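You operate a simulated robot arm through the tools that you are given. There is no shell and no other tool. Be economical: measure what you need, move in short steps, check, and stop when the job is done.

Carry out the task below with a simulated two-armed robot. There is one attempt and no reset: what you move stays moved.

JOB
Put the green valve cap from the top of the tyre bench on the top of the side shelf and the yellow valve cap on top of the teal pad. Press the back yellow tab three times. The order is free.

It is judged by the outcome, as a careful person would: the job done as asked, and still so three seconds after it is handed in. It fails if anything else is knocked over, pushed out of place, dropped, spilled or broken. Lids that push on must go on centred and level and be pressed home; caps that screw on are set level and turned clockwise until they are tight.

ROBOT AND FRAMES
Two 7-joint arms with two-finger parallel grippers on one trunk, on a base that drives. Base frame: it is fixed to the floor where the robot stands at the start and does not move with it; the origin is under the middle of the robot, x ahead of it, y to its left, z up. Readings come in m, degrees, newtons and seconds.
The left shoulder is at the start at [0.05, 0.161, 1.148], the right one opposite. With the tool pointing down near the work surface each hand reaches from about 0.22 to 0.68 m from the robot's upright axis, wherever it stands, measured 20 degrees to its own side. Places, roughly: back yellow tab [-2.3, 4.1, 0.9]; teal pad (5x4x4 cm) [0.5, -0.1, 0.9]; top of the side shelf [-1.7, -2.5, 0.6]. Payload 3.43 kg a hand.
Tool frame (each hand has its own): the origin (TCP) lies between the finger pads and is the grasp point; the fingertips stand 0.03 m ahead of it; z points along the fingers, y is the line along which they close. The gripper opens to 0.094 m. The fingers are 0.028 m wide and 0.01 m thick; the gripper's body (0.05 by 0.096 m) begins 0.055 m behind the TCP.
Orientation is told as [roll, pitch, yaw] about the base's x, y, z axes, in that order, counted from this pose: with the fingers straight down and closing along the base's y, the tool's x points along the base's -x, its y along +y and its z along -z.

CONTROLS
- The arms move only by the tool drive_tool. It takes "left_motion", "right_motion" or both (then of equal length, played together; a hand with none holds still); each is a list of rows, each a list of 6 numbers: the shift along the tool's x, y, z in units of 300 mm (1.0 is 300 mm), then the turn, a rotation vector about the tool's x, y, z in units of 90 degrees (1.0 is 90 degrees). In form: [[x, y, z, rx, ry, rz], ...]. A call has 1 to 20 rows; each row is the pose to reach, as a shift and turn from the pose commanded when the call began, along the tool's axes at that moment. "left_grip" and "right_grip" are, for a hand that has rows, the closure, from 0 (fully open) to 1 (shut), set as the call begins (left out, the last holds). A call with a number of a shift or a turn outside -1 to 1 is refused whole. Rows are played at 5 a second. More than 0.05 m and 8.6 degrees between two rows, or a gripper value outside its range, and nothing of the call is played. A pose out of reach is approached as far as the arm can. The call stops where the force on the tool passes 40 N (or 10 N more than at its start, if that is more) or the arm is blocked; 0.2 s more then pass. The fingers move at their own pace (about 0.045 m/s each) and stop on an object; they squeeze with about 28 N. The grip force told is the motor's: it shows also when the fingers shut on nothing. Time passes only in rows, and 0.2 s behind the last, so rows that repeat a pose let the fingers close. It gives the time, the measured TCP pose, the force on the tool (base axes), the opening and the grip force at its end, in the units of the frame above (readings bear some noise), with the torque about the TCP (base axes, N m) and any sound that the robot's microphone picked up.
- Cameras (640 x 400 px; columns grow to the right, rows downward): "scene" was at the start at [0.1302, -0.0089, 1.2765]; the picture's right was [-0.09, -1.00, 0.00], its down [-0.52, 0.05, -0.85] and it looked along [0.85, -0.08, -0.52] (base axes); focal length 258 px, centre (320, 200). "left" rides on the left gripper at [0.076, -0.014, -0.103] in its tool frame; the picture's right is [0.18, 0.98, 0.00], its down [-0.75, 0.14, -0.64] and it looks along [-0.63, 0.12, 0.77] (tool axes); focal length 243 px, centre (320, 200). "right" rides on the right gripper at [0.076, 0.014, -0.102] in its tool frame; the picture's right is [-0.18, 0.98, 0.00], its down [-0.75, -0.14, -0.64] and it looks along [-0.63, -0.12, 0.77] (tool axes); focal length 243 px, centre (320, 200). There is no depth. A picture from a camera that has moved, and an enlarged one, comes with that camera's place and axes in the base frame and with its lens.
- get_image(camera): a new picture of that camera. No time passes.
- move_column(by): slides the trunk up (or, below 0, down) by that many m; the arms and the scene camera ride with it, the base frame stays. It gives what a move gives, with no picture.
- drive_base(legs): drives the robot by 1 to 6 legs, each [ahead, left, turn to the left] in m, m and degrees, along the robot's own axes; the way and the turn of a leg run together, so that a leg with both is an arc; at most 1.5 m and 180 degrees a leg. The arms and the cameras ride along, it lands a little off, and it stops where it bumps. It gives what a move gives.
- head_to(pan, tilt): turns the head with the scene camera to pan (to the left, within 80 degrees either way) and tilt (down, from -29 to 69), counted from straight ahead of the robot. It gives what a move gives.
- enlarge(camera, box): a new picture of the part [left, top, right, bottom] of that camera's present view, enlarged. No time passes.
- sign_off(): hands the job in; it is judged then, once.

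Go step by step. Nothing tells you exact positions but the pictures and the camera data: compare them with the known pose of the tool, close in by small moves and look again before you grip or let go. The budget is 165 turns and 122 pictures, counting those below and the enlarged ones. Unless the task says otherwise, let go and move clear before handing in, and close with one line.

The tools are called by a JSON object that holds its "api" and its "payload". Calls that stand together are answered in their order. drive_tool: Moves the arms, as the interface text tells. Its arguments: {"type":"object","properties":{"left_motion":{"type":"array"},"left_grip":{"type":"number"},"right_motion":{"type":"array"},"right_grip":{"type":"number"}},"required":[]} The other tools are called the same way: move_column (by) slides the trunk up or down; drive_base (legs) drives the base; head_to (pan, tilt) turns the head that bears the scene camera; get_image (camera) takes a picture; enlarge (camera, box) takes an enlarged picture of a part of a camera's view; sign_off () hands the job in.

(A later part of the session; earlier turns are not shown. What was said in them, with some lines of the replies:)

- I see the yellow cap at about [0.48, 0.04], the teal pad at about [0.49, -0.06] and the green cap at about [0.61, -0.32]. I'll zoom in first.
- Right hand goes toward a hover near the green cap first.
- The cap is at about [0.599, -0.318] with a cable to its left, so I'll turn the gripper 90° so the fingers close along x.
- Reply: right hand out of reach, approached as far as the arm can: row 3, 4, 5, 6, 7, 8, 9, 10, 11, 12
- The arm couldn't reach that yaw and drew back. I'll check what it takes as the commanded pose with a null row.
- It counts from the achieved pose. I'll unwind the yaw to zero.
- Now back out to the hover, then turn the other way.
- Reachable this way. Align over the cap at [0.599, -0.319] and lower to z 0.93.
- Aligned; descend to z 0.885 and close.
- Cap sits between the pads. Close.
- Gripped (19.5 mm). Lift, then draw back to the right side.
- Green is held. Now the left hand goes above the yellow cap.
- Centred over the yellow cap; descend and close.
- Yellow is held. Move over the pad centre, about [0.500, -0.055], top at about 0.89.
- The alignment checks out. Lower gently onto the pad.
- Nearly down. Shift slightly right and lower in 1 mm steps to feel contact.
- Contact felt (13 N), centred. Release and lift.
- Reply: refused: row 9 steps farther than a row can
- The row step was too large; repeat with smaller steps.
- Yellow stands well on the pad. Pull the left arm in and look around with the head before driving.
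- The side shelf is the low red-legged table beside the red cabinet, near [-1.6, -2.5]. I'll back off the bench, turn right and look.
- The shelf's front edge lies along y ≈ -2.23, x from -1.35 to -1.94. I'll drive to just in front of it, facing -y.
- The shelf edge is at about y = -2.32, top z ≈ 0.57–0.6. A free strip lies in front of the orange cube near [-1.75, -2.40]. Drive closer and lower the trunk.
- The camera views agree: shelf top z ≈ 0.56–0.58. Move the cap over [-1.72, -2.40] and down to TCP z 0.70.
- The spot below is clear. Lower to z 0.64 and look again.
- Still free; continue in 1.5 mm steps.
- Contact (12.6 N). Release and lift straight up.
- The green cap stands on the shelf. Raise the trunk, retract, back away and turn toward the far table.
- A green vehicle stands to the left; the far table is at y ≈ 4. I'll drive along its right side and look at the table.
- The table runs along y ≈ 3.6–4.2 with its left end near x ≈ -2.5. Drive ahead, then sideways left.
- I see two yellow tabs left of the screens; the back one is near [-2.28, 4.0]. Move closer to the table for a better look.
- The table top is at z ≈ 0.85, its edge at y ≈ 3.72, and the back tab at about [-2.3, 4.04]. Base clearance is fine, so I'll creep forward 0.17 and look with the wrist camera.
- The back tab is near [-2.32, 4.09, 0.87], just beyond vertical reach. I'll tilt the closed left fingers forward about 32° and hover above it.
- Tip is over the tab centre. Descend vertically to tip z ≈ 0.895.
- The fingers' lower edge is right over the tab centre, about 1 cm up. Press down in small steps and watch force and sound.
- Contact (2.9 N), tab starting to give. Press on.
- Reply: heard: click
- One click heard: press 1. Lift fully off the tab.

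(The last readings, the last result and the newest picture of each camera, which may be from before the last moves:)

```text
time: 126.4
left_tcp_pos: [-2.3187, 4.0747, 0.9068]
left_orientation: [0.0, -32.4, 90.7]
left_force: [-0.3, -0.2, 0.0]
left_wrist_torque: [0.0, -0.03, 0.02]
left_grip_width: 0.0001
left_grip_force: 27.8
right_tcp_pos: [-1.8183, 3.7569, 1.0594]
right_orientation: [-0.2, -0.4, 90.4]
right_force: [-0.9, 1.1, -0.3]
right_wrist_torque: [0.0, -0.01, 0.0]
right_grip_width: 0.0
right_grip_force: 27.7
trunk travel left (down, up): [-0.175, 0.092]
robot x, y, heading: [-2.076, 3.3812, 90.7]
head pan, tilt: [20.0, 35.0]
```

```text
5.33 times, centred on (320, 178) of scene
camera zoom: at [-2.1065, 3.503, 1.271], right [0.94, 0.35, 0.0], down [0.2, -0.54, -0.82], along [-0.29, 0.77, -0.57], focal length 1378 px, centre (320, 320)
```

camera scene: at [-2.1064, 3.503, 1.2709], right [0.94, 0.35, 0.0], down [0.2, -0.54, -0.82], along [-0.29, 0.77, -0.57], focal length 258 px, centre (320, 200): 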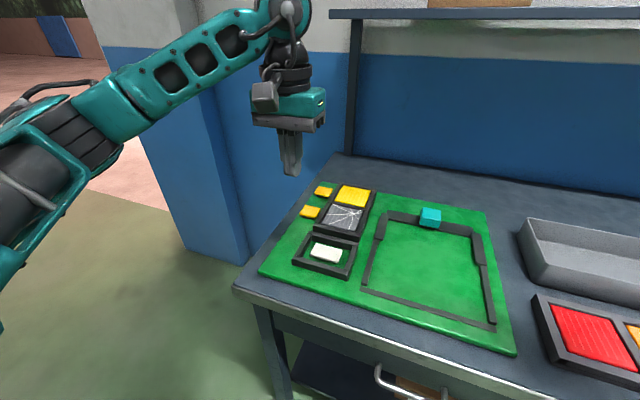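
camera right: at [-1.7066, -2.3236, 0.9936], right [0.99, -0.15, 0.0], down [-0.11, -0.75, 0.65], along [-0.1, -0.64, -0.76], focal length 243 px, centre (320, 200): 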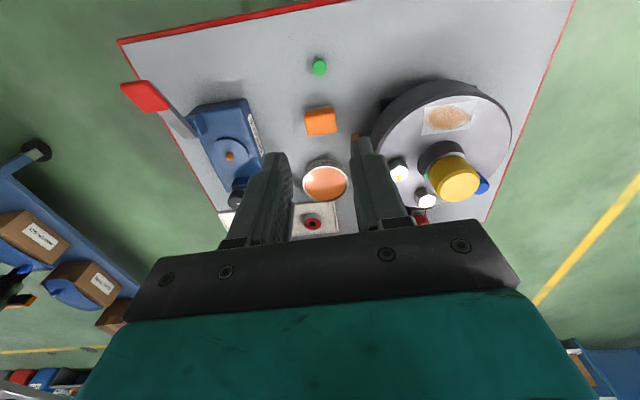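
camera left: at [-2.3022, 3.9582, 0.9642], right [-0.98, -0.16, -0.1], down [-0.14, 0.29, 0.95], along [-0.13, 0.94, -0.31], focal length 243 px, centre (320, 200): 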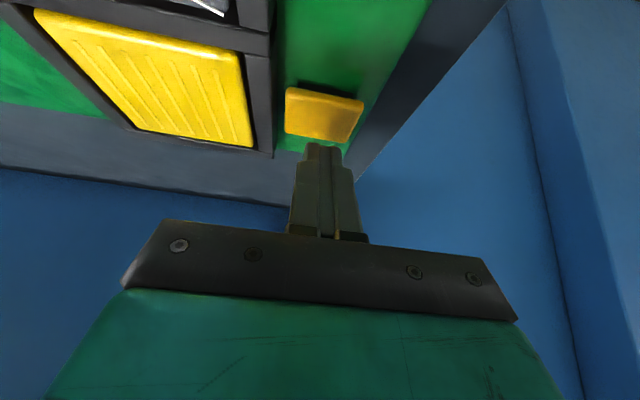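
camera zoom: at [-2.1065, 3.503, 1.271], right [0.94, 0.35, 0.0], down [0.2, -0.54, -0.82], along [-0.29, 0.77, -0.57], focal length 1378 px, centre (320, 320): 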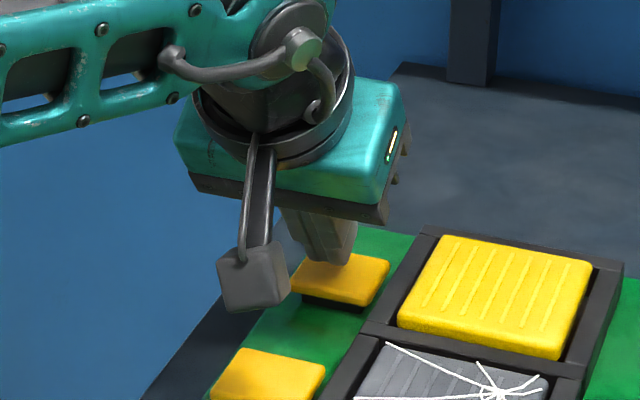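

The tab rebounded and the yellow tile moved up a little. Press 2, to the same depth.

{"api": "drive_tool", "payload": {"left_motion": [[0.0072, 0, 0.0112, 0, 0, 0], [0.0143, 0, 0.0225, 0, 0, 0], [0.018, 0, 0.0281, 0, 0, 0], [0.0215, 0, 0.0338, 0, 0, 0], [0.0215, 0, 0.0338, 0, 0, 0]]}}

```text
time: 127.6
left_tcp_pos: [-2.3187, 4.0754, 0.897]
left_orientation: [-0.1, -32.5, 90.6]
left_force: [0.4, 1.5, 4.4]
left_wrist_torque: [0.08, 0.02, 0.05]
left_grip_width: 0.0001
left_grip_force: 28.1
right_tcp_pos: [-1.8179, 3.7556, 1.0597]
right_orientation: [-0.1, -0.4, 90.3]
right_force: [-0.4, 0.1, 0.2]
right_wrist_torque: [0.0, 0.01, 0.0]
right_grip_width: 0.0003
right_grip_force: 27.7
trunk travel left (down, up): [-0.175, 0.092]
robot x, y, heading: [-2.0725, 3.3807, 90.7]
head pan, tilt: [20.0, 35.0]
heard: click
```

Second click. Lift off again.

{"api": "drive_tool", "payload": {"left_motion": [[-0.0072, 0, -0.0112, 0, 0, 0], [-0.0143, 0, -0.0225, 0, 0, 0], [-0.0215, 0, -0.0338, 0, 0, 0], [-0.0215, 0, -0.0338, 0, 0, 0]]}}

{"api": "enlarge", "payload": {"camera": "scene", "box": [260, 140, 380, 215]}}

```text
time: 128.6
left_tcp_pos: [-2.3177, 4.0748, 0.9087]
left_orientation: [-0.1, -32.3, 90.6]
left_force: [-0.1, 0.7, 0.3]
left_wrist_torque: [0.01, 0.04, 0.01]
left_grip_width: 0.0001
left_grip_force: 28.4
right_tcp_pos: [-1.819, 3.7563, 1.0607]
right_orientation: [-0.3, -0.4, 90.4]
right_force: [0.5, 0.2, -0.7]
right_wrist_torque: [0.02, 0.01, -0.01]
right_grip_width: 0.0
right_grip_force: 28.0
trunk travel left (down, up): [-0.175, 0.092]
robot x, y, heading: [-2.073, 3.383, 90.6]
head pan, tilt: [20.0, 35.0]
```

```text
5.33 times, centred on (320, 178) of scene
camera zoom: at [-2.1065, 3.503, 1.271], right [0.94, 0.35, 0.0], down [0.2, -0.54, -0.82], along [-0.29, 0.77, -0.57], focal length 1378 px, centre (320, 320)
```

zoom: 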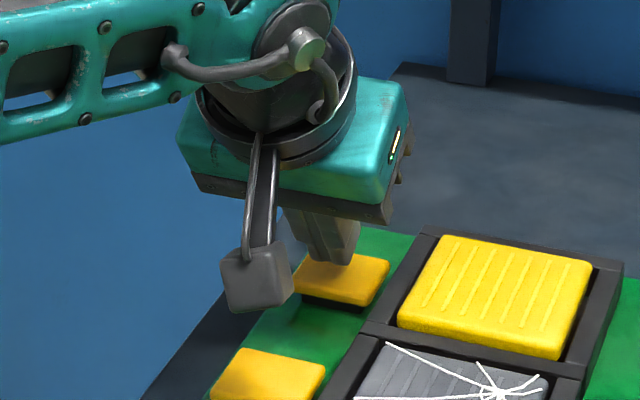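

Press 3.

{"api": "drive_tool", "payload": {"left_motion": [[0.0072, 0, 0.0112, 0, 0, 0], [0.0143, 0, 0.0225, 0, 0, 0], [0.018, 0, 0.0281, 0, 0, 0], [0.0215, 0, 0.0338, 0, 0, 0], [0.0215, 0, 0.0338, 0, 0, 0]]}}

```text
time: 129.8
left_tcp_pos: [-2.3175, 4.0738, 0.8978]
left_orientation: [0.0, -32.5, 90.7]
left_force: [1.8, -1.0, 3.8]
left_wrist_torque: [-0.03, -0.07, 0.03]
left_grip_width: 0.0
left_grip_force: 28.1
right_tcp_pos: [-1.8175, 3.7554, 1.0615]
right_orientation: [-0.2, -0.3, 90.4]
right_force: [-0.2, -0.7, 0.1]
right_wrist_torque: [-0.02, 0.0, 0.0]
right_grip_width: 0.0
right_grip_force: 28.7
trunk travel left (down, up): [-0.175, 0.092]
robot x, y, heading: [-2.076, 3.3791, 90.6]
head pan, tilt: [20.0, 35.0]
heard: click
```

Third click. Lift well clear and check.

{"api": "drive_tool", "payload": {"left_motion": [[-0.0072, 0, -0.0112, 0, 0, 0], [-0.0215, 0, -0.0338, 0, 0, 0], [-0.07, 0, -0.11, 0, 0, 0], [-0.14, 0, -0.22, 0, 0, 0], [-0.2, 0, -0.32, 0, 0, 0], [-0.27, 0, -0.42, 0, 0, 0], [-0.27, 0, -0.42, 0, 0, 0]]}}

{"api": "get_image", "payload": {"camera": "scene"}}

```text
time: 131.4
left_tcp_pos: [-2.3181, 4.0753, 1.0465]
left_orientation: [0.0, -32.4, 90.5]
left_force: [0.1, 0.1, -0.1]
left_wrist_torque: [0.01, -0.03, 0.01]
left_grip_width: 0.0
left_grip_force: 28.6
right_tcp_pos: [-1.819, 3.7565, 1.0587]
right_orientation: [-0.2, -0.5, 90.4]
right_force: [-0.4, -0.4, -0.3]
right_wrist_torque: [0.01, -0.01, 0.01]
right_grip_width: 0.0001
right_grip_force: 27.9
trunk travel left (down, up): [-0.175, 0.092]
robot x, y, heading: [-2.0763, 3.3792, 90.4]
head pan, tilt: [20.0, 35.0]
```

```text
60 pictures are left
camera scene: at [-2.1066, 3.5031, 1.2709], right [0.94, 0.35, 0.0], down [0.2, -0.54, -0.82], along [-0.29, 0.77, -0.57], focal length 258 px, centre (320, 200)
```

scene: 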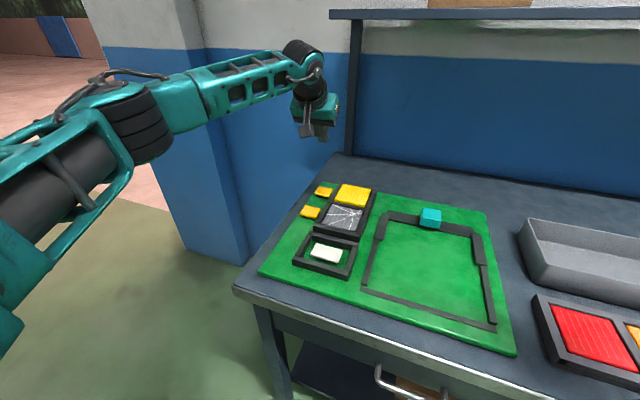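

All three parts are done: both caps are placed, the back tab clicked three times, and the hands are clear. Handing in.

{"api": "sign_off", "payload": {}}

```text
The job is handed in.
```

The job is handed in: the green cap is on top of the side shelf, the yellow cap is on the teal pad, and the back yellow tab was pressed three times, with a click heard each time.
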